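You operate a simulated robot arm through the tools that you are given. There is no shell and no other tool.

Carry out the task below with a simulated robot arm. There is one attempt and no reset: what you move stays moved.

JOB
Shut the unit down: lever to NEUTRAL, motor off, dump, cream switch off.
Fine: in that order; dump valve shut again, the red plug stays in.

Only the result counts: the job must be done as asked and must still hold three seconds after the hand-in. Knocking over, shifting, dropping, spilling or breaking anything else fails it.

ROBOT AND FRAMES
A 7-joint arm with a two-finger parallel gripper on a trunk, on a base that drives. Base frame: it is fixed to the floor where the robot stands at the start and does not move with it; the origin is under the middle of the robot, x ahead of it, y to its left, z up; the surface under the hand at the start is at about z = 0.8. Units: m, degrees, N and s.
Its first joint turns from -166.0 to 166.0 degrees. Places, roughly: bleed valve [1.1, 0.2, 0.8]; blue switch [0.9, -0.1, 0.8]; brown switch [1.1, 0.6, 0.8]; cream switch [1.1, 0.5, 0.8]; dress dial [1, -0.2, 0.8]; dump valve [0.9, -0.2, 0.8]; heat dial [1, 0, 0.8]; join dial [1, 0.1, 0.8]; motor switch [0.8, 0.2, 0.8]; orange lever [0.8, 0, 0.9]; red dial [1.2, -0.1, 0.8]; red plug (5x4x11 cm) [1.1, 0.4, 0.9]. Payload 3.43 kg.
Tool frame: the origin (TCP) lies between the finger pads and is the grasp point; the fingertips stand 0.03 m ahead of it; z points along the fingers, y is the line along which they close. The gripper opens to 0.094 m. The fingers are 0.028 m wide and 0.01 m thick; the gripper's body (0.05 by 0.096 m) begins 0.055 m behind the TCP.
Orientation is that of the tool frame in the base frame, as a unit quaternion [w, x, y, z]. With the fingers straight down and closing along the base's y, the tool's x points along the base's -x, its y along +y and its z along -z.

CONTROLS
- The arm moves only by the tool move_arm. Its arguments are lists of equal length, an entry for each row: "offset": the shift along the base's x, y, z in units of 30 mm (1.0 is 30 mm), a list of three; "rotation": the turn, a rotation vector about the base's x, y, z in units of 8 degrees (1.0 is 8 degrees), a list of three. In form: {"offset": [[dx, dy, dz], ...], "rotation": [[rx, ry, rz], ...]}. A call has 1 to 20 rows; each row shifts and turns the commanded pose from where the row before left it. "hand" is the closure in counts, from 0 (fully open) to 255 (shut), set as the call begins (left out, the last holds). A call with a number of a shift or a turn outside -1 to 1 is refused whole. Rows are played at 5 a second. More than 0.05 m and 8.6 degrees between two rows, or a gripper value outside its range, and nothing of the call is played. A pose out of reach is approached as far as the arm can. The call stops where the force on the tool passes 60 N (or 10 N more than at its start, if that is more) or the arm is blocked; 0.2 s more then pass. The fingers move at their own pace (about 0.045 m/s each) and stop on an object; they squeeze with about 31 N. The grip force told is the motor's: it shows also when the fingers shut on nothing. Time passes only in rows, and 0.2 s behind the last, so rows that do not move let the fingers close. The reply holds the time, the measured pose of the TCP, the force on the tool along the base axes, the opening and the grip force, in the units named above and with some noise, with the torque about the TCP (base axes, N m) and any sound that the robot's microphone picked up.
- Cameras (640 x 400 px; columns grow to the right, rows downward): "scene" is now at [0.5126, 0.1686, 1.3186]; the picture's right is [-0.40, -0.92, 0.00], its down [-0.58, 0.25, -0.77] and it looks along [0.71, -0.31, -0.63] (base axes); focal length 262 px, centre (320, 200). "wrist" rides on the gripper at [0.076, 0.014, -0.102] in the tool frame; the picture's right is [-0.18, 0.98, 0.00], its down [-0.75, -0.14, -0.64] and it looks along [-0.63, -0.12, 0.77] (tool axes); focal length 243 px, centre (320, 200). There is no depth. A picture from a camera that has moved, and an enlarged one, comes with that camera's place and axes in the base frame and with its lens. The place of the scene camera against the robot may be out by one fixed shift of up to 0.012 m in any direction.
- capture(camera): a new picture of that camera. No time passes.
- slide_trunk(by): slides the trunk up (or, below 0, down) by that many m; the arm and the scene camera ride with it, the base frame stays. It gives what a move gives, with no picture.
- steer(legs): drives the robot by 1 to 6 legs, each [ahead, left, turn to the left] in m, m and degrees, along the robot's own axes; the way and the turn of a leg run together, so that a leg with both is an arc; at most 1.5 m and 180 degrees a leg. The arm and the cameras ride along, it lands a little off, and it stops where it bumps. It gives what a move gives.
- head_to(pan, tilt): turns the head with the scene camera to pan (to the left, within 103 degrees either way) and tilt (down, from -29 to 69), counted from straight ahead of the robot. It gives what a move gives.
- enlarge(camera, box): a new picture of the part [left, top, right, bottom] of that camera's present view, enlarged. No time passes.
- job_done(): hands the job in; it is judged then, once.

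Places have to be worked out from the pictures, the camera data and where the tool is seen. Open the gripper and draw the arm clear of the work before you hand the job in, unless the task says otherwise.

The tools are called after "Emit:" as name(argument=value, ...) on one line, values as JSON. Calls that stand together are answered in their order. move_arm: Moves the arm, as the interface text tells. Its arguments: {"type":"object","properties":{"offset":{"type":"array"},"rotation":{"type":"array"},"hand":{"type":"number"}},"required":["offset","rotation"]} The other tools are called the same way: slide_trunk (by) slides the trunk up or down; steer (legs) drives the base; head_to (pan, tilt) turns the head that bears the scene camera; capture (camera) takes a picture; enlarge (camera, box) takes an enlarged picture of a part of a camera's view; job_done () hands the job in.

At the start:

```text
t: 0.0
position: [0.6415, 0.1232, 1.1368]
tcp_rot: [-0.032, 0.004, 0.992, -0.119]
contact_force: [-0.6, 0.4, -0.2]
torque: [0.0, -0.01, -0.05]
width: 0.094
gripper_force: 0.1
trunk travel left (down, up): [-0.375, 0.235]
robot x, y, heading: [0.0018, -0.0026, 0.0]
head pan, tilt: [-23.7, 39.7]
```

scene: 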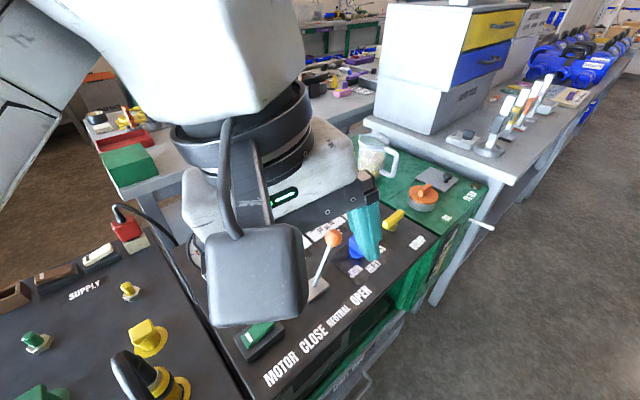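
wrist: 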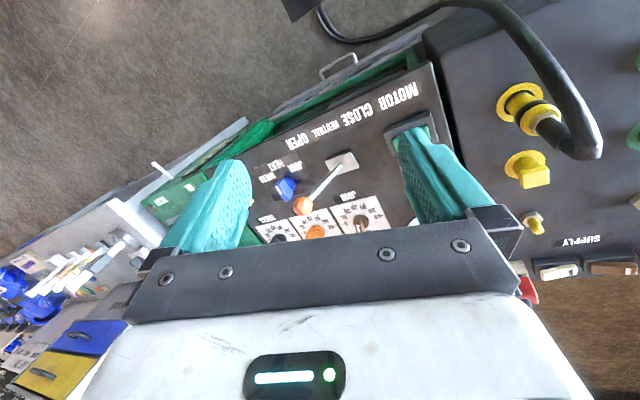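

I start by looking closer at the panel from the two cameras to locate the lever, motor switch, dump valve and cream switch.

Emit:
enlarge(camera="wrist", box=[220, 60, 460, 260])

Emit:
enlarge(camera="scene", box=[200, 180, 440, 400])

Emit:
enlarge(camera="wrist", box=[460, 60, 640, 320])

Emit:
enlarge(camera="scene", box=[0, 190, 220, 400])

```text
2.00 times, centred on (340, 160) of wrist
camera zoom: at [0.5714, 0.1616, 1.239], right [0.18, 0.95, -0.24], down [0.79, 0.0, 0.61], along [0.58, -0.3, -0.75], focal length 485 px, centre (280, 280)
```

zoom: 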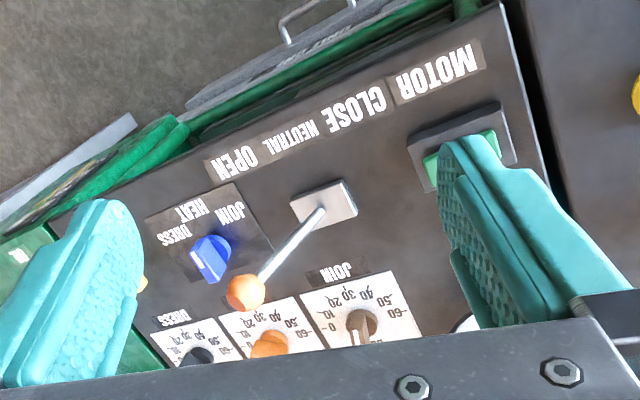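

```text
1.82 times, centred on (320, 290) of scene
camera zoom: at [0.5126, 0.1686, 1.3186], right [-0.4, -0.92, 0.0], down [-0.58, 0.25, -0.77], along [0.71, -0.31, -0.63], focal length 476 px, centre (320, 36)
```

zoom: 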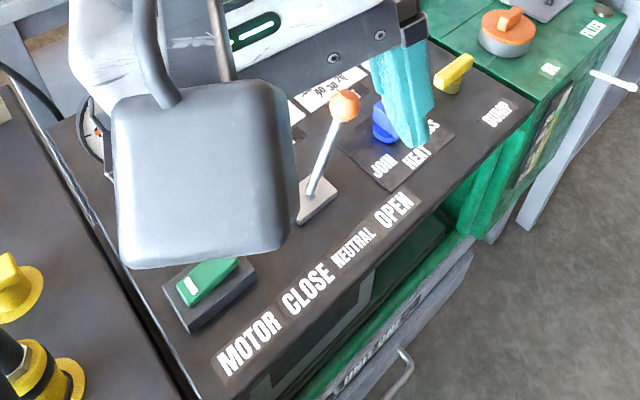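

```text
1.54 times, centred on (550, 190) of wrist
camera zoom: at [0.5714, 0.1616, 1.239], right [0.18, 0.95, -0.24], down [0.79, 0.0, 0.61], along [0.58, -0.3, -0.75], focal length 373 px, centre (-34, 215)
```

zoom: 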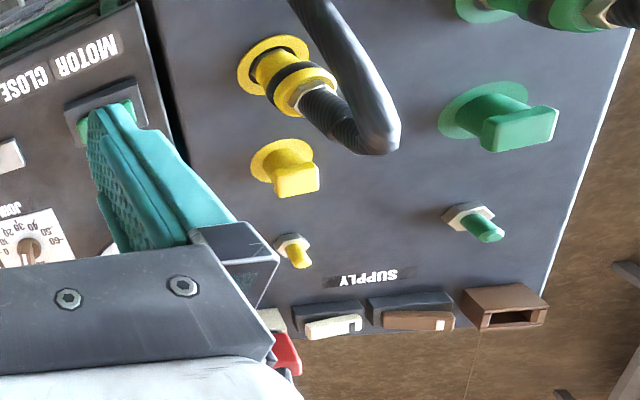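

```text
1.90 times, centred on (110, 295) of scene
camera zoom: at [0.5126, 0.1686, 1.3186], right [-0.4, -0.92, 0.0], down [-0.58, 0.25, -0.77], along [0.71, -0.31, -0.63], focal length 498 px, centre (720, 19)
```

zoom: 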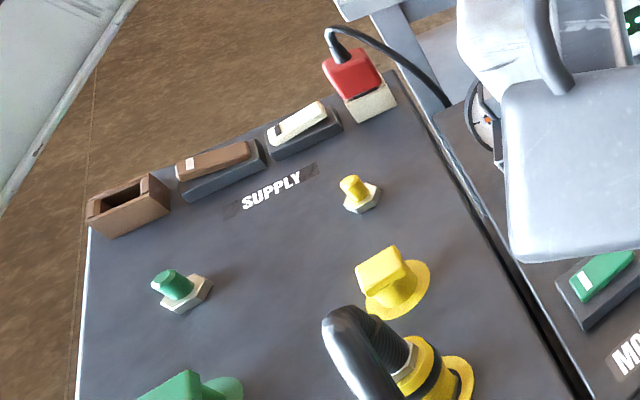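

The arm hides much of the panel from the head camera. I straighten the tool to point straight down and swing it to the right and a bit back, high above everything, to get a clear view.

Emit:
move_arm(offset=[[-0.3, -1, 0.2], [-0.3, -1, 0.2], [-0.3, -1, 0.2], [-0.3, -1, 0.2], [-0.3, -1, 0.2], [-0.3, -1, 0], [-0.3, -1, 0], [-0.3, -1, 0], [-0.3, -1, 0], [-0.3, -1, 0], [-0.3, -1, 0], [-0.3, -1, 0]], rotation=[[0.85, -0.23, 0], [0.85, -0.23, 0], [0, 0, 0], [0, 0, 0], [0, 0, 0], [0, 0, 0], [0, 0, 0], [0, 0, 0], [0, 0, 0], [0, 0, 0], [0, 0, 0], [0, 0, 0]], hand=0)

Emit:
capture(camera="scene")

Emit:
capture(camera="wrist")

```text
t: 0.8
position: [0.6228, 0.0356, 1.1241]
tcp_rot: [-0.038, -0.01, 0.997, -0.068]
contact_force: [-0.7, -0.1, -0.2]
torque: [-0.02, -0.04, 0.02]
width: 0.0939
gripper_force: 0.1
trunk travel left (down, up): [-0.375, 0.235]
robot x, y, heading: [0.0011, 0.0024, 0.0]
head pan, tilt: [-23.7, 39.7]
stopped in row 3: the arm was blocked; the commanded pose is now the measured one
```

```text
taken
camera scene: at [0.5124, 0.1697, 1.3185], right [-0.4, -0.92, 0.01], down [-0.58, 0.25, -0.77], along [0.71, -0.31, -0.63], focal length 262 px, centre (320, 200)
```

scene: 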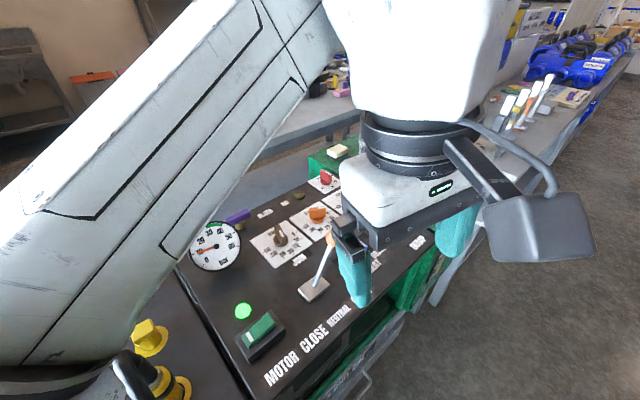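

```text
taken
camera wrist: at [0.5546, 0.0623, 1.2302], right [0.16, 0.98, -0.15], down [0.8, -0.04, 0.59], along [0.57, -0.21, -0.79], focal length 243 px, centre (320, 200)
```

wrist: 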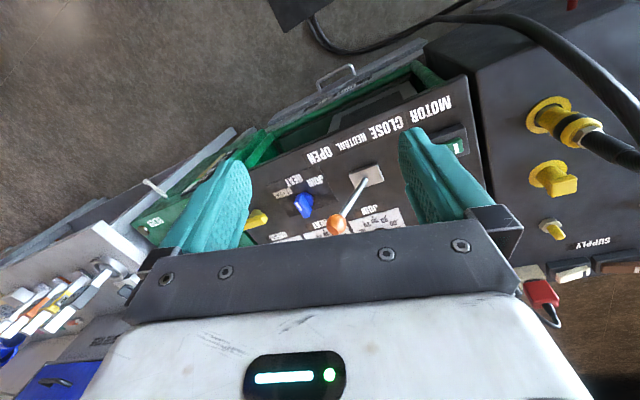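

The arm was blocked after three rows with no tool force, so I look at what the elbow is doing by turning the head to the left and down.

Emit:
head_to(pan=20, tilt=50)

Emit:
capture(camera="scene")

Emit:
head_to(pan=80, tilt=45)

Emit:
capture(camera="scene")

```text
t: 1.9
position: [0.6226, 0.0353, 1.1244]
tcp_rot: [-0.04, -0.008, 0.997, -0.067]
contact_force: [-0.7, 0.8, 0.3]
torque: [-0.04, -0.01, -0.01]
width: 0.0942
gripper_force: 0.1
trunk travel left (down, up): [-0.375, 0.235]
robot x, y, heading: [-0.0009, -0.0006, 0.1]
head pan, tilt: [20.0, 50.0]
```

```text
taken
camera scene: at [0.507, 0.2294, 1.3036], right [0.34, -0.94, 0.01], down [-0.72, -0.27, -0.64], along [0.61, 0.21, -0.77], focal length 262 px, centre (320, 200)
```

scene: 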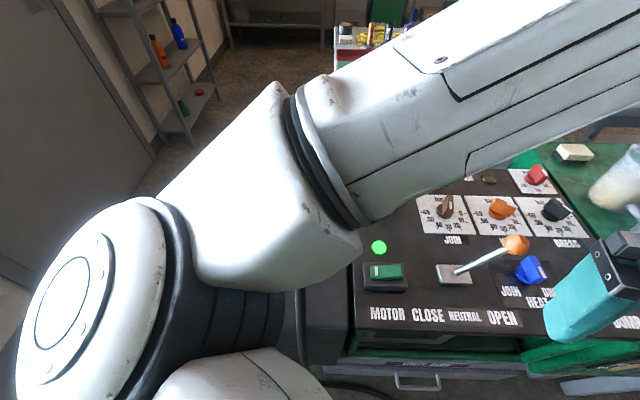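

```text
t: 3.2
position: [0.623, 0.0357, 1.1253]
tcp_rot: [-0.039, -0.008, 0.997, -0.066]
contact_force: [-0.2, -0.5, -0.3]
torque: [0.0, 0.01, 0.0]
width: 0.0939
gripper_force: 0.1
trunk travel left (down, up): [-0.375, 0.235]
robot x, y, heading: [-0.0016, -0.0012, -0.2]
head pan, tilt: [80.0, 45.0]
```

```text
taken
camera scene: at [0.4487, 0.2833, 1.3099], right [0.98, -0.17, 0.01], down [-0.12, -0.7, -0.7], along [0.13, 0.69, -0.71], focal length 262 px, centre (320, 200)
```

scene: 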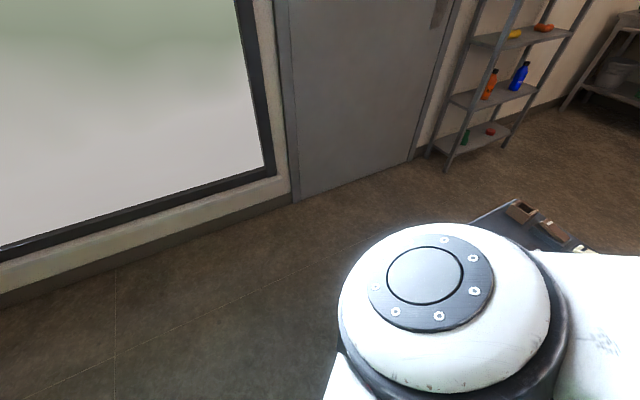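

The elbow sits out to the left. I look further down to judge its clearance to the left panel and hoses.

Emit:
head_to(pan=50, tilt=69)

Emit:
capture(camera="scene")

Emit:
head_to(pan=0, tilt=60)

Emit:
capture(camera="scene")

```text
t: 4.1
position: [0.6234, 0.036, 1.1237]
tcp_rot: [-0.039, -0.008, 0.997, -0.067]
contact_force: [0.6, -0.4, 0.3]
torque: [0.0, 0.0, -0.03]
width: 0.0939
gripper_force: 0.1
trunk travel left (down, up): [-0.375, 0.235]
robot x, y, heading: [0.0008, 0.0002, -0.1]
head pan, tilt: [50.0, 68.8]
```

```text
taken
camera scene: at [0.4706, 0.2459, 1.2814], right [0.77, -0.64, 0.01], down [-0.6, -0.72, -0.36], along [0.24, 0.27, -0.93], focal length 262 px, centre (320, 200)
```

scene: 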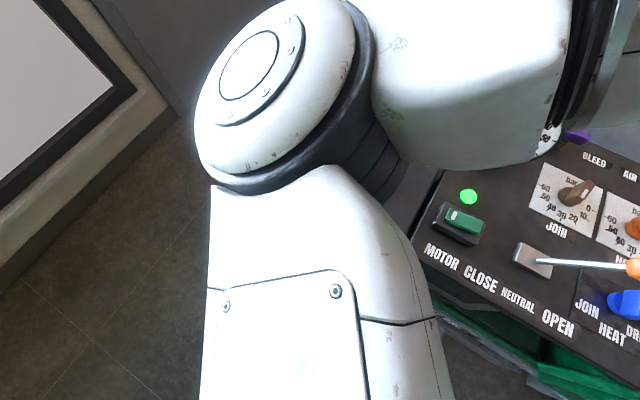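

```text
t: 5.3
position: [0.6226, 0.0361, 1.1259]
tcp_rot: [-0.039, -0.008, 0.997, -0.066]
contact_force: [0.6, -0.4, 0.0]
torque: [0.02, 0.03, -0.03]
width: 0.0939
gripper_force: 0.1
trunk travel left (down, up): [-0.375, 0.235]
robot x, y, heading: [-0.0009, -0.0008, -0.0]
head pan, tilt: [0.0, 60.0]
```

```text
taken
camera scene: at [0.5013, 0.2031, 1.2911], right [0.0, -1.0, 0.01], down [-0.86, 0.0, -0.5], along [0.5, -0.01, -0.86], focal length 262 px, centre (320, 200)
```

scene: 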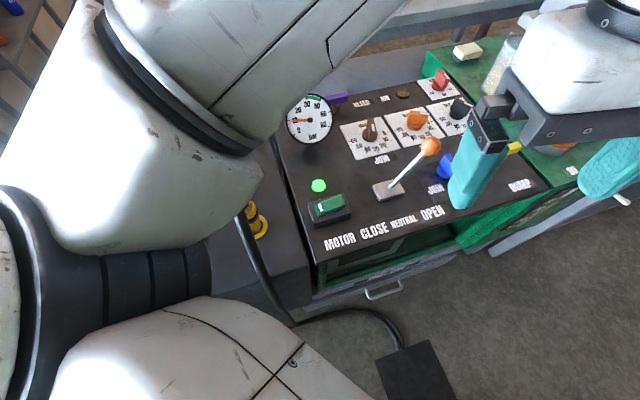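

From here the whole right panel is visible. I enlarge it to read the gauge, the lever, the dump valve and the labels.

Emit:
enlarge(camera="scene", box=[270, 80, 430, 180])

Emit:
enlarge(camera="scene", box=[290, 130, 450, 260])

Emit:
enlarge(camera="scene", box=[400, 30, 560, 210])

Emit:
enlarge(camera="wrist", box=[220, 150, 420, 260])

```text
4.00 times, centred on (350, 130) of scene
camera zoom: at [0.5013, 0.2031, 1.2911], right [0.0, -1.0, 0.01], down [-0.86, 0.0, -0.5], along [0.5, -0.01, -0.86], focal length 1046 px, centre (200, 480)
```

zoom: 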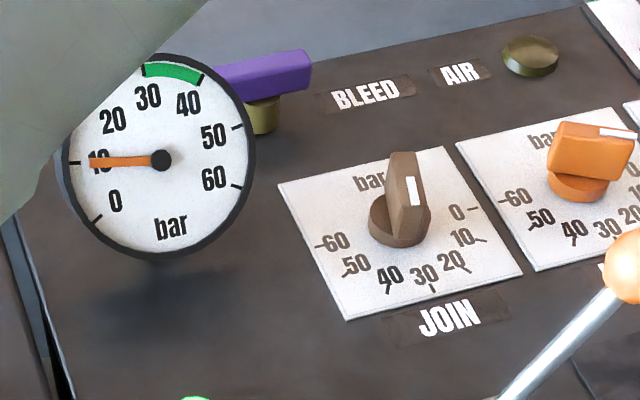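

```text
3.08 times, centred on (370, 195) of scene
camera zoom: at [0.5013, 0.2031, 1.2911], right [0.0, -1.0, 0.01], down [-0.86, 0.0, -0.5], along [0.5, -0.01, -0.86], focal length 805 px, centre (166, 215)
```

zoom: 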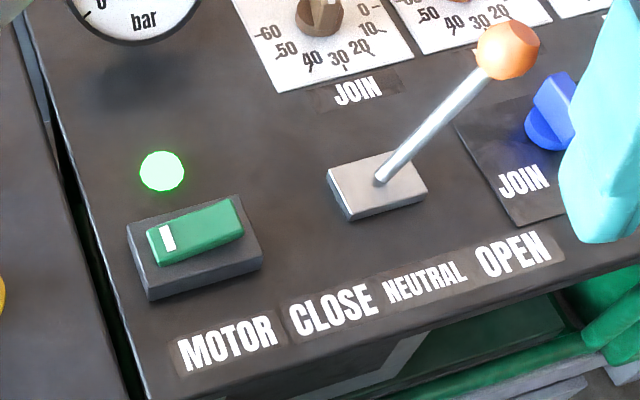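

```text
2.22 times, centred on (480, 120) of scene
camera zoom: at [0.5013, 0.2031, 1.2911], right [0.0, -1.0, 0.01], down [-0.86, 0.0, -0.5], along [0.5, -0.01, -0.86], focal length 581 px, centre (-36, 378)
```

zoom: 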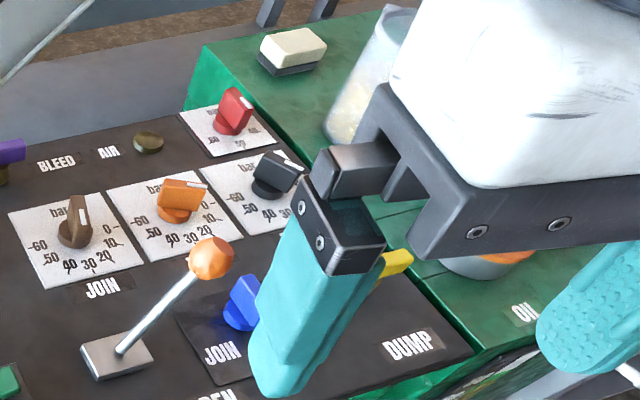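

```text
3.20 times, centred on (320, 205) of wrist
camera zoom: at [0.5545, 0.0615, 1.2303], right [0.16, 0.98, -0.14], down [0.8, -0.05, 0.59], along [0.57, -0.21, -0.79], focal length 776 px, centre (320, 184)
```

zoom: 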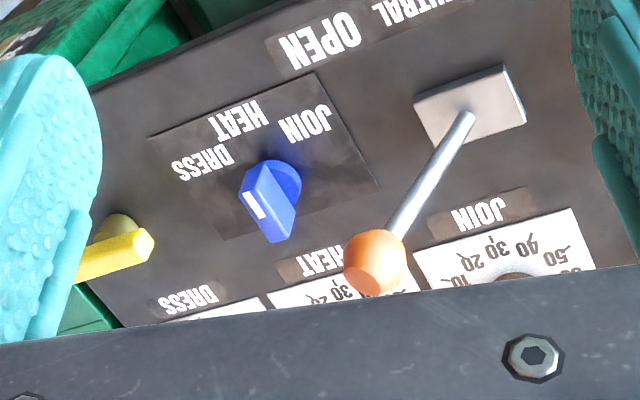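

The gauge shows about 10 bar, the motor lamp is lit, and the lever leans to OPEN (ball about [0.824, 0.0, 0.93], pivot about [0.808, 0.047]); the panel is turned about 18°. I straighten the tool, yaw it 17° so it closes along the lever's travel, and move to above the ball.

Emit:
move_arm(offset=[[0.8, -0.1, -0.2], [0.9, -0.2, -0.3], [0.9, -0.2, -0.3], [0.9, -0.2, -0.4], [0.9, -0.2, -0.4], [0.9, -0.2, -0.5], [0.9, -0.1, -0.5]], rotation=[[0.32, -0.18, 0.69], [0.32, -0.18, 0.69], [0.32, -0.18, 0.69], [0, 0, 0], [0, 0, 0], [0, 0, 0], [0, 0, 0]], hand=0)

Emit:
capture(camera="scene")

Emit:
capture(camera="wrist")

```text
t: 6.9
position: [0.8113, 0.0002, 1.0475]
tcp_rot: [0.01, -0.151, 0.988, -0.003]
contact_force: [-0.1, 0.3, -0.5]
torque: [-0.02, -0.01, 0.02]
width: 0.0941
gripper_force: 0.1
trunk travel left (down, up): [-0.375, 0.235]
robot x, y, heading: [0.0027, -0.0007, -0.1]
head pan, tilt: [0.0, 60.0]
```

```text
taken
camera scene: at [0.5012, 0.2032, 1.2912], right [0.0, -1.0, 0.01], down [-0.86, 0.0, -0.5], along [0.5, -0.01, -0.86], focal length 262 px, centre (320, 200)
```

scene: 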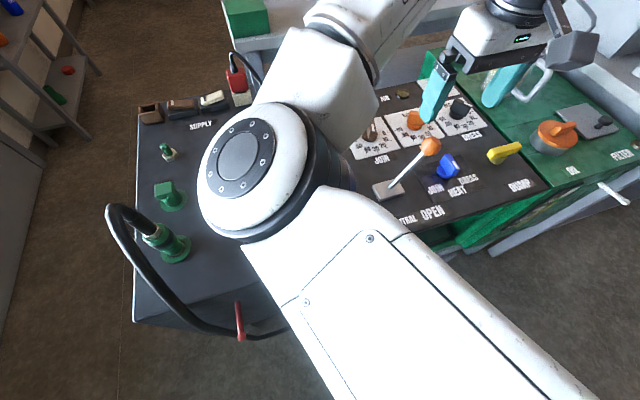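

```text
taken
camera wrist: at [0.7329, -0.0095, 1.1488], right [-0.12, 0.99, 0.0], down [0.75, 0.09, 0.66], along [0.65, 0.07, -0.75], focal length 243 px, centre (320, 200)
```

wrist: 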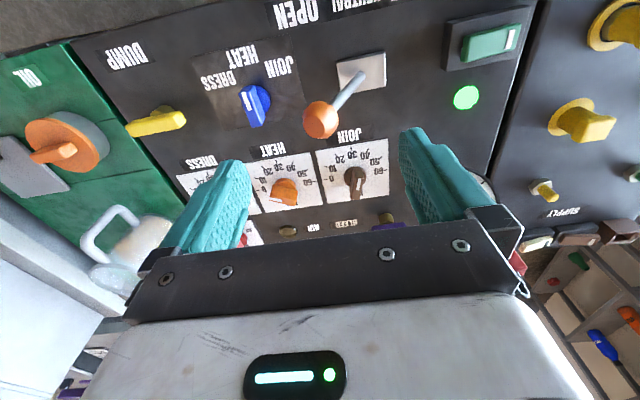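

The ball triangulates to about [0.824, 0.002, 0.929], right below the TCP and between the fingers. I lower the open gripper around it.

Emit:
move_arm(offset=[[0.43, 0.03, 0], [0, 0, -0.97], [0, 0, -0.97], [0, 0, -0.97], [0, 0, -0.97]], rotation=[[0, 0, 0], [0, 0, 0], [0, 0, 0], [0, 0, 0], [0, 0, 0]])

Emit:
capture(camera="wrist")

Emit:
capture(camera="scene")

```text
t: 8.1
position: [0.8222, 0.0021, 0.9301]
tcp_rot: [0.01, -0.152, 0.988, -0.003]
contact_force: [0.0, 0.4, 0.7]
torque: [0.0, -0.02, 0.02]
width: 0.0942
gripper_force: 0.1
trunk travel left (down, up): [-0.375, 0.235]
robot x, y, heading: [-0.0035, -0.0, 0.0]
head pan, tilt: [0.0, 60.0]
```

```text
taken
camera wrist: at [0.7435, -0.0086, 1.0311], right [-0.12, 0.99, -0.01], down [0.75, 0.09, 0.66], along [0.65, 0.07, -0.75], focal length 243 px, centre (320, 200)
```

wrist: 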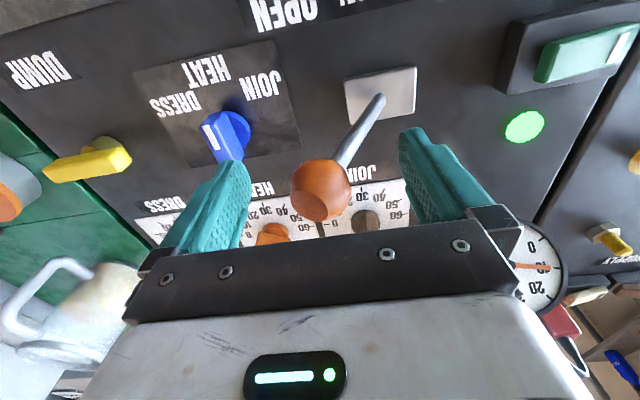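

```text
taken
camera scene: at [0.5013, 0.2031, 1.2912], right [0.0, -1.0, 0.01], down [-0.86, 0.0, -0.5], along [0.5, -0.01, -0.86], focal length 262 px, centre (320, 200)
```

scene: 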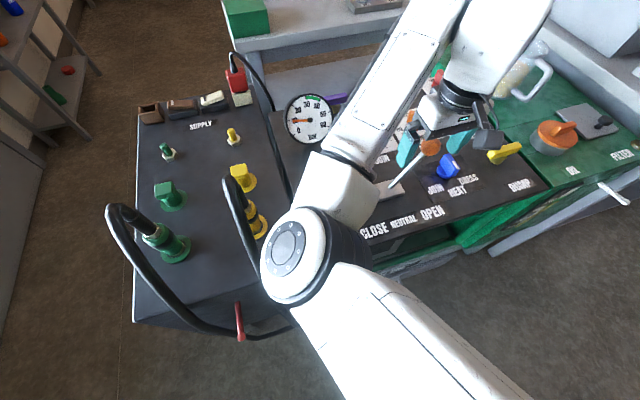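

The ball is centred between the pads and the elbow is just clear at the front edge. I close on the ball.

Emit:
move_arm(offset=[[0, 0, 0], [0, 0, 0], [0, 0, 0], [0, 0, 0], [0, 0, 0], [0, 0, 0]], rotation=[[0, 0, 0], [0, 0, 0], [0, 0, 0], [0, 0, 0], [0, 0, 0], [0, 0, 0]], hand=255)

Emit:
capture(camera="wrist")

Emit:
enlarge(camera="scene", box=[200, 100, 480, 340])

```text
t: 9.5
position: [0.8226, 0.0016, 0.931]
tcp_rot: [0.009, -0.152, 0.988, -0.002]
contact_force: [-3.1, 7.0, 6.4]
torque: [1.23, 0.68, -0.14]
width: 0.0353
gripper_force: 45.3
trunk travel left (down, up): [-0.375, 0.235]
robot x, y, heading: [-0.002, 0.0005, -0.4]
head pan, tilt: [0.0, 60.0]
```

```text
taken
camera wrist: at [0.7432, -0.0078, 1.0317], right [-0.12, 0.99, 0.0], down [0.75, 0.09, 0.66], along [0.65, 0.08, -0.75], focal length 243 px, centre (320, 200)
```

wrist: 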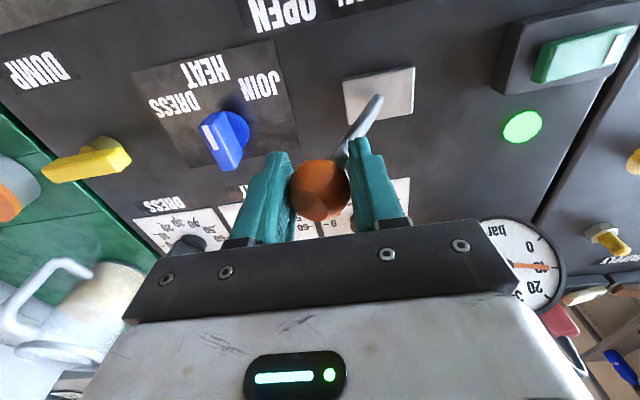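

```text
1.67 times, centred on (340, 220) of scene
camera zoom: at [0.5009, 0.2035, 1.2913], right [0.0, -1.0, 0.01], down [-0.86, 0.0, -0.5], along [0.5, -0.01, -0.86], focal length 436 px, centre (287, 167)
```

zoom: 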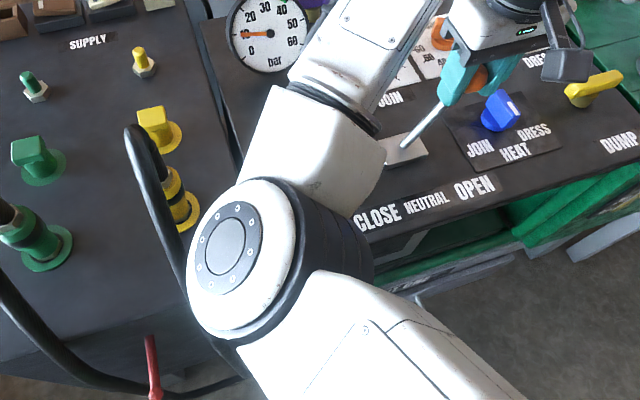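

Ball gripped (35 mm). I swing it along an arc to upright above the pivot: about 52 mm along the panel toward MOTOR, 11 mm up.

Emit:
move_arm(offset=[[-0.134, 0.4165, 0.15], [-0.134, 0.4165, 0.11], [-0.134, 0.4165, 0.08], [-0.134, 0.4165, 0.04], [0, 0, 0]], rotation=[[0, 0, 0], [0, 0, 0], [0, 0, 0], [0, 0, 0], [0, 0, 0]])

Emit:
capture(camera="wrist")

Emit:
enlarge(camera="scene", box=[200, 100, 480, 340])

```text
t: 10.7
position: [0.806, 0.0525, 0.9431]
tcp_rot: [0.01, -0.153, 0.988, -0.002]
contact_force: [15.0, 2.9, 5.6]
torque: [-0.12, -0.22, 0.07]
width: 0.0335
gripper_force: 44.7
trunk travel left (down, up): [-0.375, 0.235]
robot x, y, heading: [0.0031, 0.0035, -0.2]
head pan, tilt: [0.0, 60.0]
```

```text
taken
camera wrist: at [0.7281, 0.0419, 1.0432], right [-0.12, 0.99, 0.0], down [0.75, 0.09, 0.66], along [0.65, 0.08, -0.75], focal length 243 px, centre (320, 200)
```

wrist: 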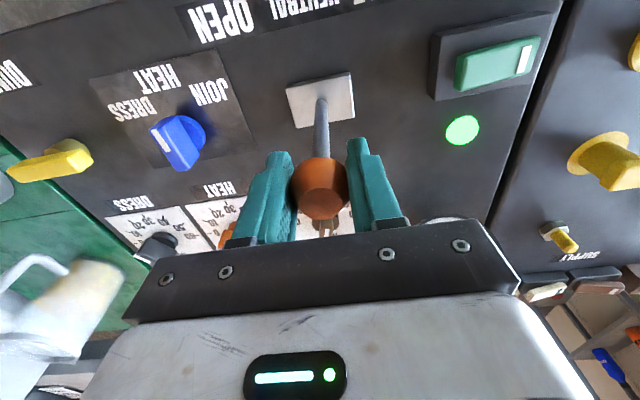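

```text
1.67 times, centred on (340, 220) of scene
camera zoom: at [0.5016, 0.2035, 1.2909], right [0.0, -1.0, 0.01], down [-0.86, 0.0, -0.5], along [0.5, -0.01, -0.86], focal length 436 px, centre (287, 167)
```

zoom: 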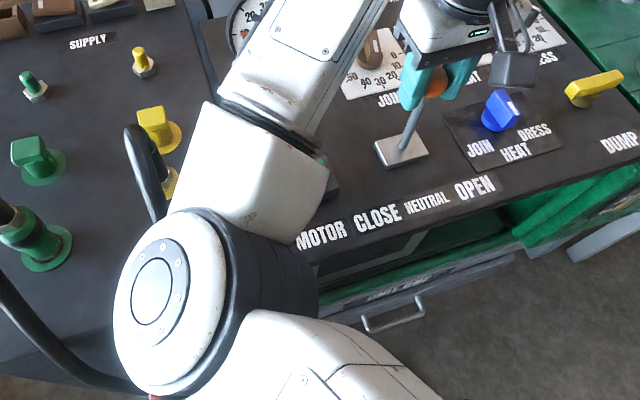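

The rod now stands upright over the NEUTRAL mark. I release the ball and look.

Emit:
move_arm(offset=[[0, 0, 0], [0, 0, 0], [0, 0, 0], [0, 0, 0], [0, 0, 0], [0, 0, 0]], rotation=[[0, 0, 0], [0, 0, 0], [0, 0, 0], [0, 0, 0], [0, 0, 0], [0, 0, 0]], hand=0)

Emit:
capture(camera="wrist")

Emit:
capture(camera="scene")

```text
t: 12.1
position: [0.8067, 0.0506, 0.9419]
tcp_rot: [0.009, -0.152, 0.988, -0.003]
contact_force: [-0.7, -0.1, -0.2]
torque: [0.0, -0.02, 0.0]
width: 0.0939
gripper_force: 0.1
trunk travel left (down, up): [-0.375, 0.235]
robot x, y, heading: [-0.0011, 0.0021, 0.3]
head pan, tilt: [0.0, 60.0]
```

```text
taken
camera wrist: at [0.7278, 0.0409, 1.0437], right [-0.12, 0.99, -0.01], down [0.75, 0.09, 0.66], along [0.65, 0.07, -0.75], focal length 243 px, centre (320, 200)
```

wrist: 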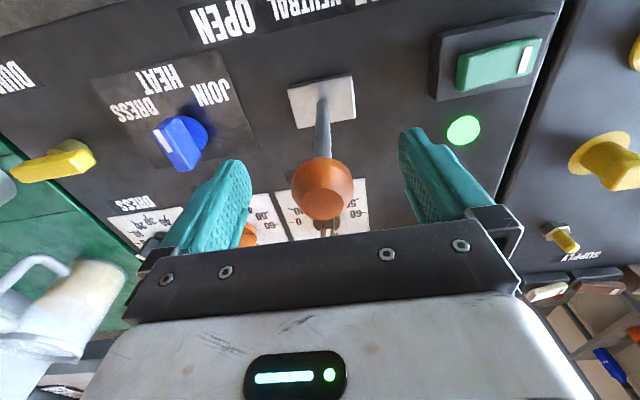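

```text
taken
camera scene: at [0.5013, 0.2031, 1.2911], right [0.0, -1.0, 0.01], down [-0.86, 0.0, -0.5], along [0.5, -0.01, -0.86], focal length 262 px, centre (320, 200)
```

scene: 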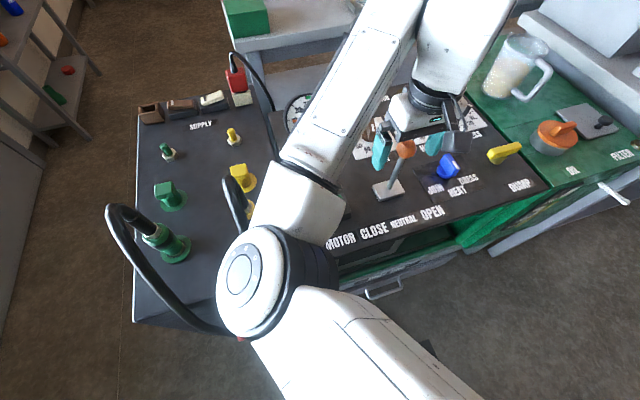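

The lever stays upright at NEUTRAL. I rise straight up clear of the ball and raise the trunk to lift the elbow away from the left panel's hoses.

Emit:
move_arm(offset=[[0, 0, 1], [0, 0, 1], [0, 0, 1], [0, 0, 1]], rotation=[[0, 0, 0], [0, 0, 0], [0, 0, 0], [0, 0, 0]])

Emit:
slide_trunk(by=0.15)

Emit:
capture(camera="wrist")

Emit:
capture(camera="scene")

```text
t: 13.1
position: [0.808, 0.05, 1.0606]
tcp_rot: [0.009, -0.151, 0.988, -0.003]
contact_force: [-0.4, -0.2, 0.9]
torque: [0.0, 0.0, -0.01]
width: 0.0945
gripper_force: 0.1
trunk travel left (down, up): [-0.375, 0.235]
robot x, y, heading: [0.0015, 0.0008, -0.1]
head pan, tilt: [0.0, 60.0]
```

```text
t: 14.8
position: [0.8073, 0.0502, 1.2113]
tcp_rot: [0.009, -0.152, 0.988, -0.002]
contact_force: [0.3, -0.3, -0.8]
torque: [0.0, 0.06, 0.0]
width: 0.0942
gripper_force: 0.1
trunk travel left (down, up): [-0.525, 0.085]
robot x, y, heading: [0.0021, 0.0025, -0.2]
head pan, tilt: [0.0, 60.0]
```

```text
taken
camera wrist: at [0.7281, 0.0405, 1.3123], right [-0.12, 0.99, -0.01], down [0.75, 0.09, 0.66], along [0.65, 0.07, -0.75], focal length 243 px, centre (320, 200)
```

wrist: 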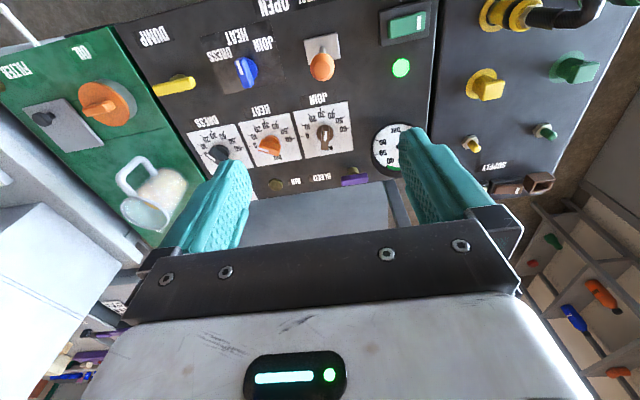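

```text
taken
camera scene: at [0.5008, 0.2041, 1.4411], right [0.0, -1.0, 0.01], down [-0.86, 0.0, -0.5], along [0.5, -0.01, -0.86], focal length 262 px, centre (320, 200)
```

scene: 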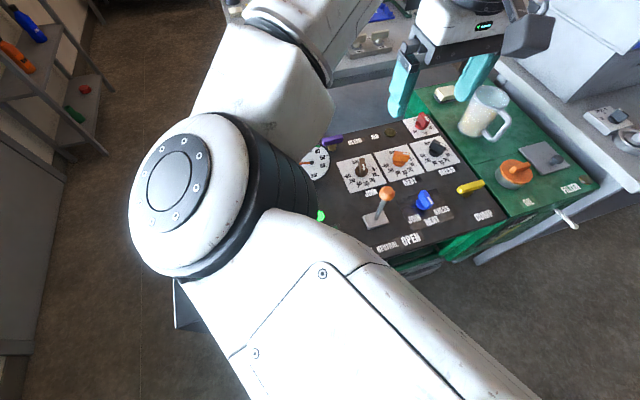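

The elbow is well up now. I enlarge the motor switch to see which end of the rocker is pressed and get its location.

Emit:
enlarge(camera="wrist", box=[360, 0, 460, 90])

Emit:
enlarge(camera="wrist", box=[290, 20, 350, 90])

Emit:
enlarge(camera="wrist", box=[130, 40, 230, 120])

Emit:
enlarge(camera="wrist", box=[440, 100, 580, 220])

```text
4.44 times, centred on (410, 45) of wrist
camera zoom: at [0.7281, 0.0405, 1.3123], right [-0.12, 0.99, -0.01], down [0.75, 0.09, 0.66], along [0.65, 0.07, -0.75], focal length 1078 px, centre (-80, 889)
```

zoom: 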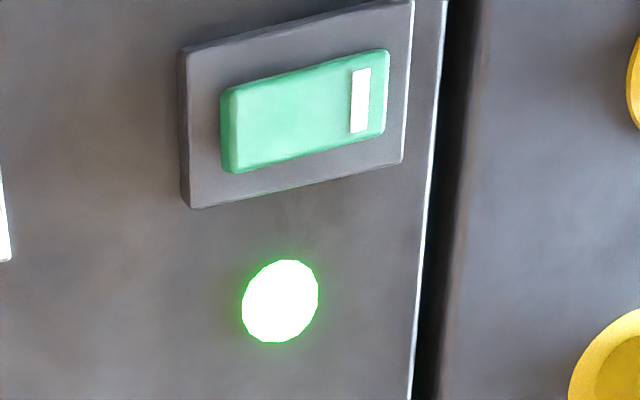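

```text
5.71 times, centred on (320, 55) of wrist
camera zoom: at [0.7281, 0.0405, 1.3123], right [-0.12, 0.99, -0.01], down [0.75, 0.09, 0.66], along [0.65, 0.07, -0.75], focal length 1386 px, centre (320, 1029)
```

zoom: 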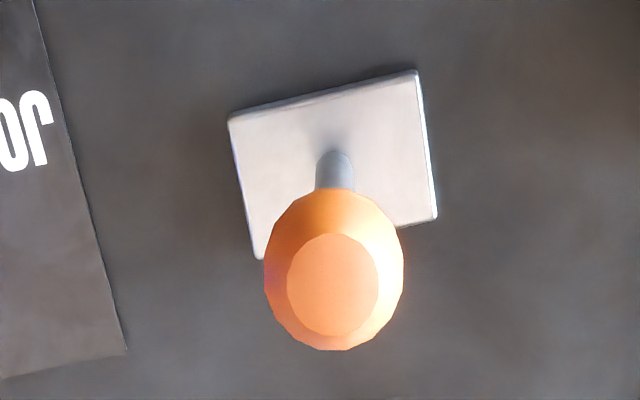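

```text
5.00 times, centred on (180, 80) of wrist
camera zoom: at [0.7281, 0.0405, 1.3123], right [-0.12, 0.99, -0.01], down [0.75, 0.09, 0.66], along [0.65, 0.07, -0.75], focal length 1213 px, centre (1020, 800)
```

zoom: 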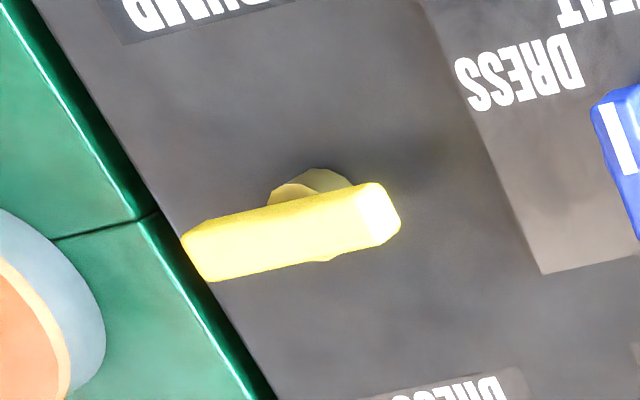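

```text
3.33 times, centred on (510, 160) of wrist
camera zoom: at [0.7281, 0.0405, 1.3123], right [-0.12, 0.99, -0.01], down [0.75, 0.09, 0.66], along [0.65, 0.07, -0.75], focal length 809 px, centre (-313, 333)
```

zoom: 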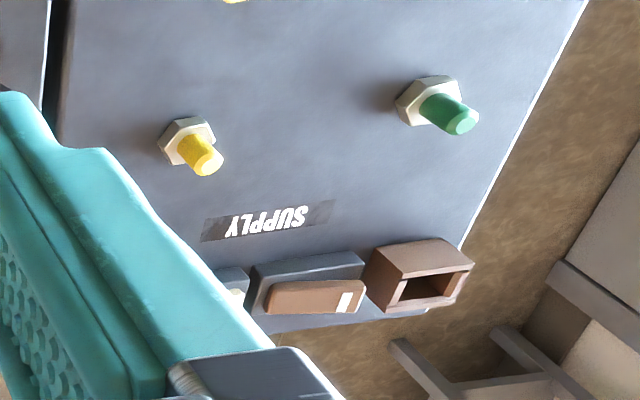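

The lever is upright within about a degree. The motor rocker spans from about [0.762, 0.157] to [0.746, 0.205] with the white mark at the +y end. I close the fingers and move above it for a nearer look.

Emit:
move_arm(offset=[[-0.4, 1, -0.5], [-0.4, 1, -0.5], [-0.4, 1, -0.5], [-0.4, 0.9, -0.5], [0, 0, -0.9], [0, 0, -0.9], [0, 0, -0.9], [0, 0, -0.9], [0, 0, -0.9]], rotation=[[0, 0, 0], [0, 0, 0], [0, 0, 0], [0, 0, 0], [0, 0, 0], [0, 0, 0], [0, 0, 0], [0, 0, 0], [0, 0, 0]], hand=255)

Emit:
capture(camera="wrist")

Emit:
capture(camera="scene")

```text
t: 16.8
position: [0.7587, 0.1677, 1.0164]
tcp_rot: [0.01, -0.152, 0.988, -0.003]
contact_force: [-0.3, 1.3, 0.7]
torque: [0.0, -0.03, -0.01]
width: 0.0002
gripper_force: 31.0
trunk travel left (down, up): [-0.525, 0.085]
robot x, y, heading: [-0.0045, 0.0007, -0.2]
head pan, tilt: [0.0, 60.0]
```

```text
taken
camera wrist: at [0.6798, 0.1569, 1.1177], right [-0.12, 0.99, -0.01], down [0.75, 0.09, 0.66], along [0.65, 0.07, -0.75], focal length 243 px, centre (320, 200)
```

wrist: 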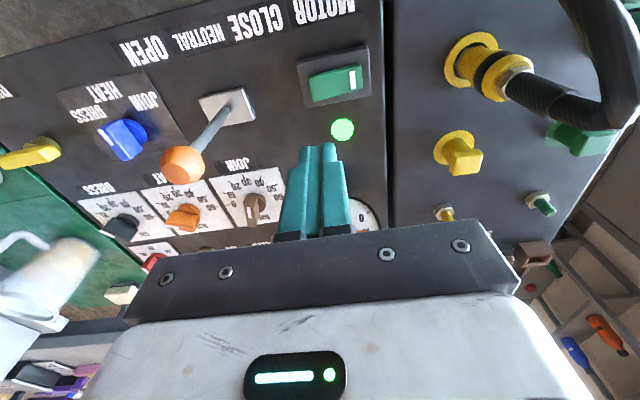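

```text
taken
camera scene: at [0.5007, 0.2042, 1.4412], right [0.0, -1.0, 0.01], down [-0.86, 0.0, -0.5], along [0.5, -0.01, -0.86], focal length 262 px, centre (320, 200)
```

scene: 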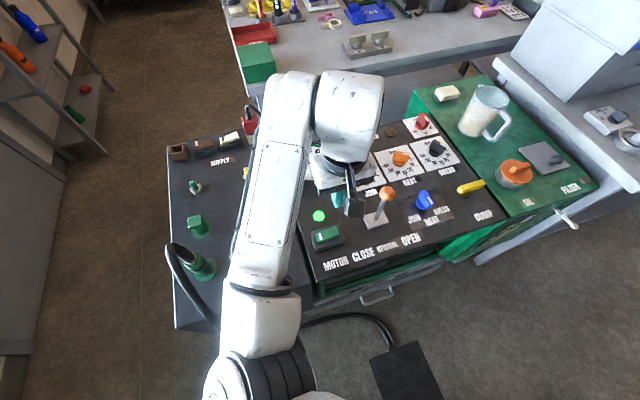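

I enlarge the rocker in both views.

Emit:
enlarge(camera="wrist", box=[290, 35, 390, 150])

Emit:
enlarge(camera="scene", box=[290, 190, 410, 280])

Emit:
enlarge(camera="scene", box=[150, 90, 290, 300])

```text
3.48 times, centred on (340, 92) of wrist
camera zoom: at [0.6798, 0.1569, 1.1177], right [-0.12, 0.99, -0.01], down [0.75, 0.09, 0.66], along [0.65, 0.07, -0.75], focal length 844 px, centre (250, 574)
```

zoom: 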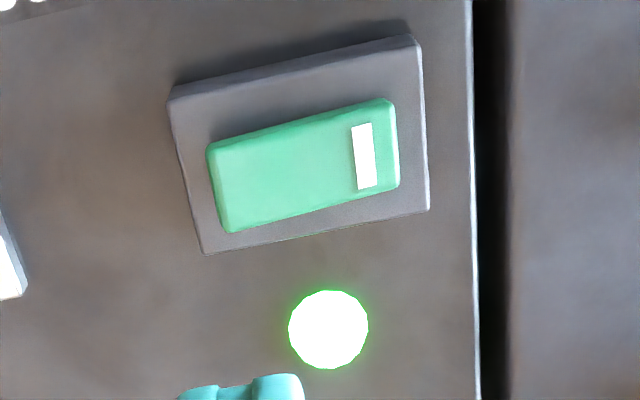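

```text
4.44 times, centred on (350, 235) of scene
camera zoom: at [0.5007, 0.2042, 1.4412], right [0.0, -1.0, 0.01], down [-0.86, 0.0, -0.5], along [0.5, -0.01, -0.86], focal length 1162 px, centre (187, 44)
```

zoom: 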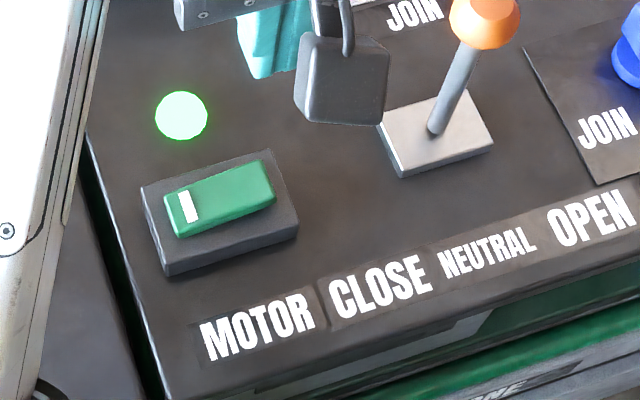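

```text
1.90 times, centred on (220, 195) of scene
camera zoom: at [0.5007, 0.2042, 1.4412], right [0.0, -1.0, 0.01], down [-0.86, 0.0, -0.5], along [0.5, -0.01, -0.86], focal length 498 px, centre (510, 210)
```

zoom: 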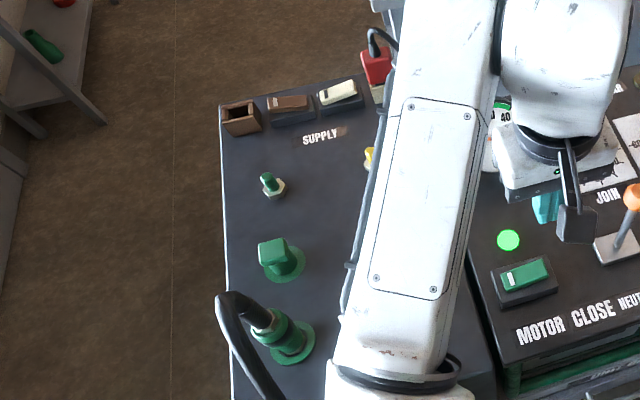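

I enlarge the rocker further to see its tilt.

Emit:
enlarge(camera="scene", box=[312, 215, 360, 250])

Emit:
enlarge(camera="scene", box=[190, 100, 260, 160])

```text
11.43 times, centred on (336, 232) of scene
camera zoom: at [0.5007, 0.2042, 1.4412], right [0.0, -1.0, 0.01], down [-0.86, 0.0, -0.5], along [0.5, -0.01, -0.86], focal length 2989 px, centre (137, -171)
```

zoom: 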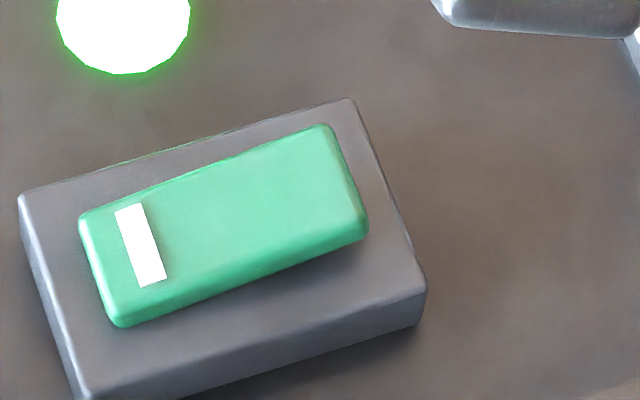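

```text
6.67 times, centred on (225, 130) of scene
camera zoom: at [0.5007, 0.2042, 1.4412], right [0.0, -1.0, 0.01], down [-0.86, 0.0, -0.5], along [0.5, -0.01, -0.86], focal length 1744 px, centre (953, 667)
```

zoom: 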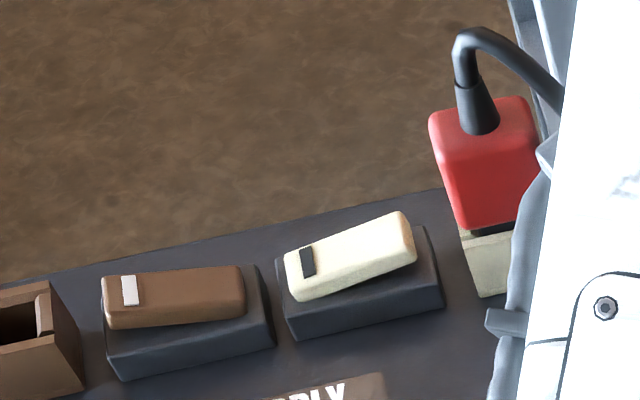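

Clear: the motor rocker's marked (+y) end is down = on, and so is cream's; off means pressing the raised unmarked end (−y). I descend over the motor rocker's −y end, slower near contact.

Emit:
move_arm(offset=[[0.03, -0.08, -0.9], [0, 0, -0.9], [0, 0, -0.9], [0, 0, -0.6], [0, 0, -0.25], [0, 0, -0.25]], rotation=[[0, 0, 0], [0, 0, 0], [0, 0, 0], [0, 0, 0], [0, 0, 0], [0, 0, 0]])

Emit:
capture(camera="wrist")

Emit:
capture(camera="scene")

```text
t: 18.2
position: [0.7593, 0.1651, 0.9016]
tcp_rot: [0.009, -0.151, 0.988, -0.003]
contact_force: [0.4, -1.0, 0.2]
torque: [-0.01, -0.01, -0.01]
width: 0.0
gripper_force: 30.9
trunk travel left (down, up): [-0.525, 0.085]
robot x, y, heading: [-0.0009, -0.0007, 0.1]
head pan, tilt: [0.0, 60.0]
```

```text
taken
camera wrist: at [0.6818, 0.1551, 1.0024], right [-0.12, 0.99, -0.01], down [0.75, 0.09, 0.66], along [0.65, 0.07, -0.75], focal length 243 px, centre (320, 200)
```

wrist: 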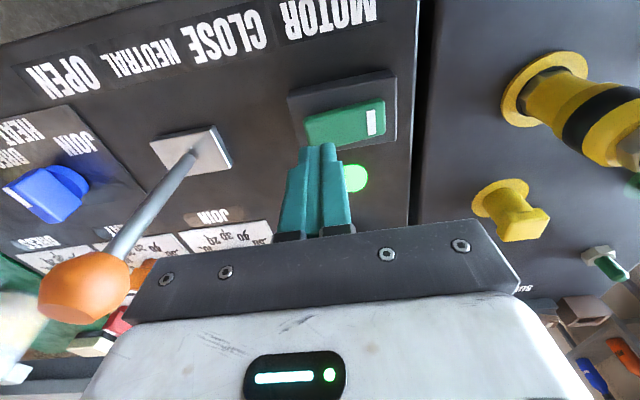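

```text
taken
camera scene: at [0.5007, 0.2041, 1.4412], right [0.0, -1.0, 0.01], down [-0.86, 0.0, -0.5], along [0.5, -0.01, -0.86], focal length 262 px, centre (320, 200)
```

scene: 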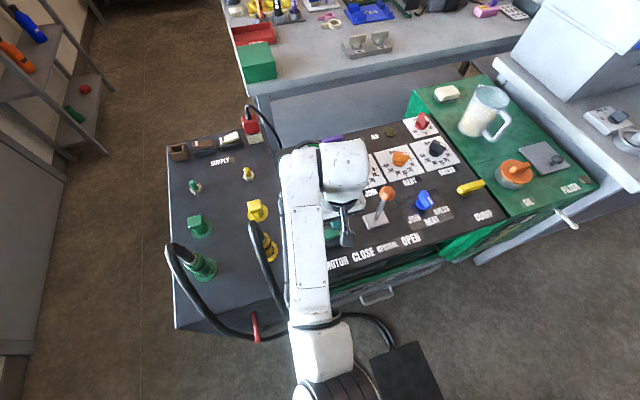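

Tips are at z≈0.872, just over the raised end, no contact yet. I continue down in small steps.

Emit:
move_arm(offset=[[0, 0, -0.2], [0, 0, -0.2], [0, 0, -0.2], [0, 0, -0.2]], rotation=[[0, 0, 0], [0, 0, 0], [0, 0, 0], [0, 0, 0]])

Emit:
enlarge(camera="wrist", box=[260, 50, 440, 240])

```text
t: 19.2
position: [0.76, 0.167, 0.8789]
tcp_rot: [0.009, -0.152, 0.988, -0.003]
contact_force: [0.5, -0.2, 0.4]
torque: [0.01, 0.01, 0.0]
width: 0.0001
gripper_force: 30.9
trunk travel left (down, up): [-0.525, 0.085]
robot x, y, heading: [0.003, 0.0011, -0.0]
head pan, tilt: [0.0, 60.0]
```

```text
2.11 times, centred on (350, 145) of wrist
camera zoom: at [0.6809, 0.1554, 0.9791], right [-0.12, 0.99, -0.01], down [0.75, 0.09, 0.66], along [0.65, 0.07, -0.75], focal length 511 px, centre (257, 316)
```

zoom: 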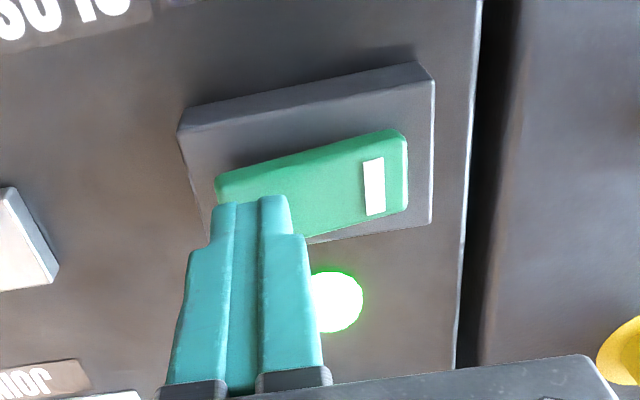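

Position over the unmarked end looks right, still no contact. Further down in small steps.

Emit:
move_arm(offset=[[0, 0, -0.15], [0, 0, -0.15], [0, 0, -0.15], [0, 0, -0.15]], rotation=[[0, 0, 0], [0, 0, 0], [0, 0, 0], [0, 0, 0]])

Emit:
enlarge(camera="wrist", box=[260, 50, 440, 240])

```text
t: 20.2
position: [0.7592, 0.1646, 0.8634]
tcp_rot: [0.012, -0.151, 0.988, -0.003]
contact_force: [-8.4, -5.2, 42.3]
torque: [0.06, 0.77, 0.08]
width: 0.0
gripper_force: 31.3
trunk travel left (down, up): [-0.525, 0.085]
robot x, y, heading: [-0.0023, -0.0005, 0.3]
head pan, tilt: [0.0, 60.0]
```

```text
2.11 times, centred on (350, 145) of wrist
camera zoom: at [0.68, 0.1548, 0.9649], right [-0.12, 0.99, -0.01], down [0.75, 0.09, 0.66], along [0.66, 0.07, -0.75], focal length 511 px, centre (257, 316)
```

zoom: 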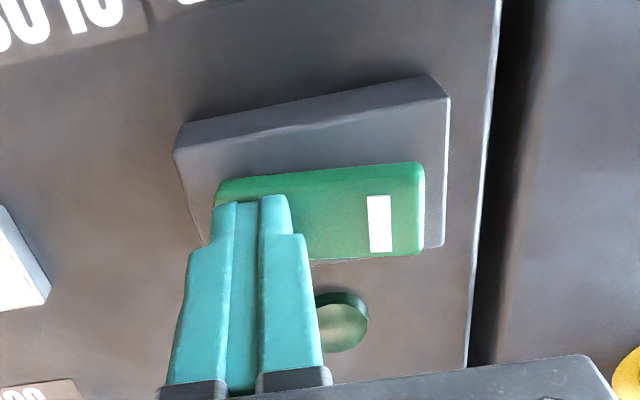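

The lamp went out and the rocker flipped: motor off. I lift off and move high toward the dump valve, for a closer look before turning it.

Emit:
move_arm(offset=[[0, 0, 0.5], [0, 0, 1], [0, 0, 1], [0, 0, 1], [0, 0, 1], [0, 0, 1], [0.2, -0.8, 0.6], [0.3, -1, 0.5], [0.3, -1, 0.3], [0.3, -1, 0], [0.3, -1, 0], [0.3, -1, 0], [0.3, -1, 0], [0.3, -1, 0], [0.3, -1, 0], [0.3, -1, 0]], rotation=[[0, 0, 0], [0, 0, 0], [0, 0, 0], [0, 0, 0], [0, 0, 0], [0, 0, 0], [0, 0, 0], [0, 0, 0], [0, 0, 0], [0, 0, 0], [0, 0, 0], [0, 0, 0], [0, 0, 0], [0, 0, 0], [0, 0, 0], [0, 0, 0]])

Emit:
capture(camera="wrist")

Emit:
capture(camera="scene")

```text
t: 23.6
position: [0.8471, -0.1265, 1.0666]
tcp_rot: [0.009, -0.152, 0.988, -0.003]
contact_force: [1.1, 0.0, -0.5]
torque: [-0.02, 0.01, -0.01]
width: 0.0
gripper_force: 31.5
trunk travel left (down, up): [-0.525, 0.085]
robot x, y, heading: [0.0012, 0.0004, 0.2]
head pan, tilt: [0.0, 60.0]
```

```text
taken
camera wrist: at [0.7685, -0.1377, 1.1682], right [-0.12, 0.99, -0.01], down [0.75, 0.09, 0.66], along [0.65, 0.07, -0.75], focal length 243 px, centre (320, 200)
```

wrist: 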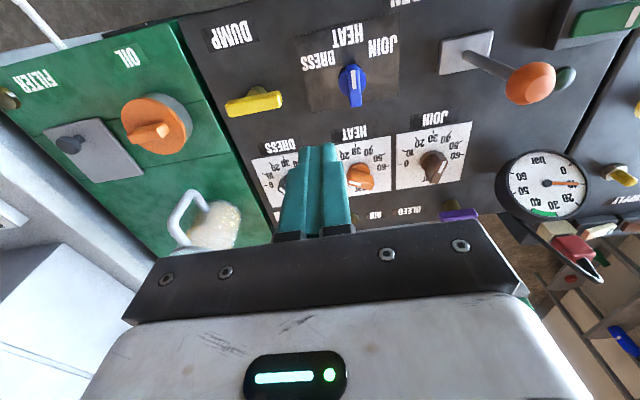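

```text
taken
camera scene: at [0.5006, 0.2044, 1.4411], right [0.0, -1.0, 0.01], down [-0.86, 0.0, -0.5], along [0.5, -0.01, -0.86], focal length 262 px, centre (320, 200)
```

scene: 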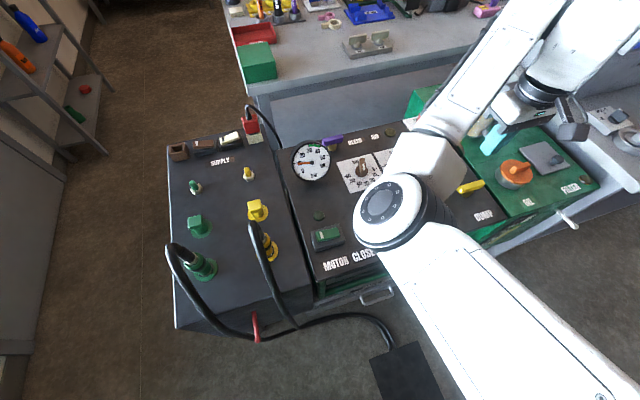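

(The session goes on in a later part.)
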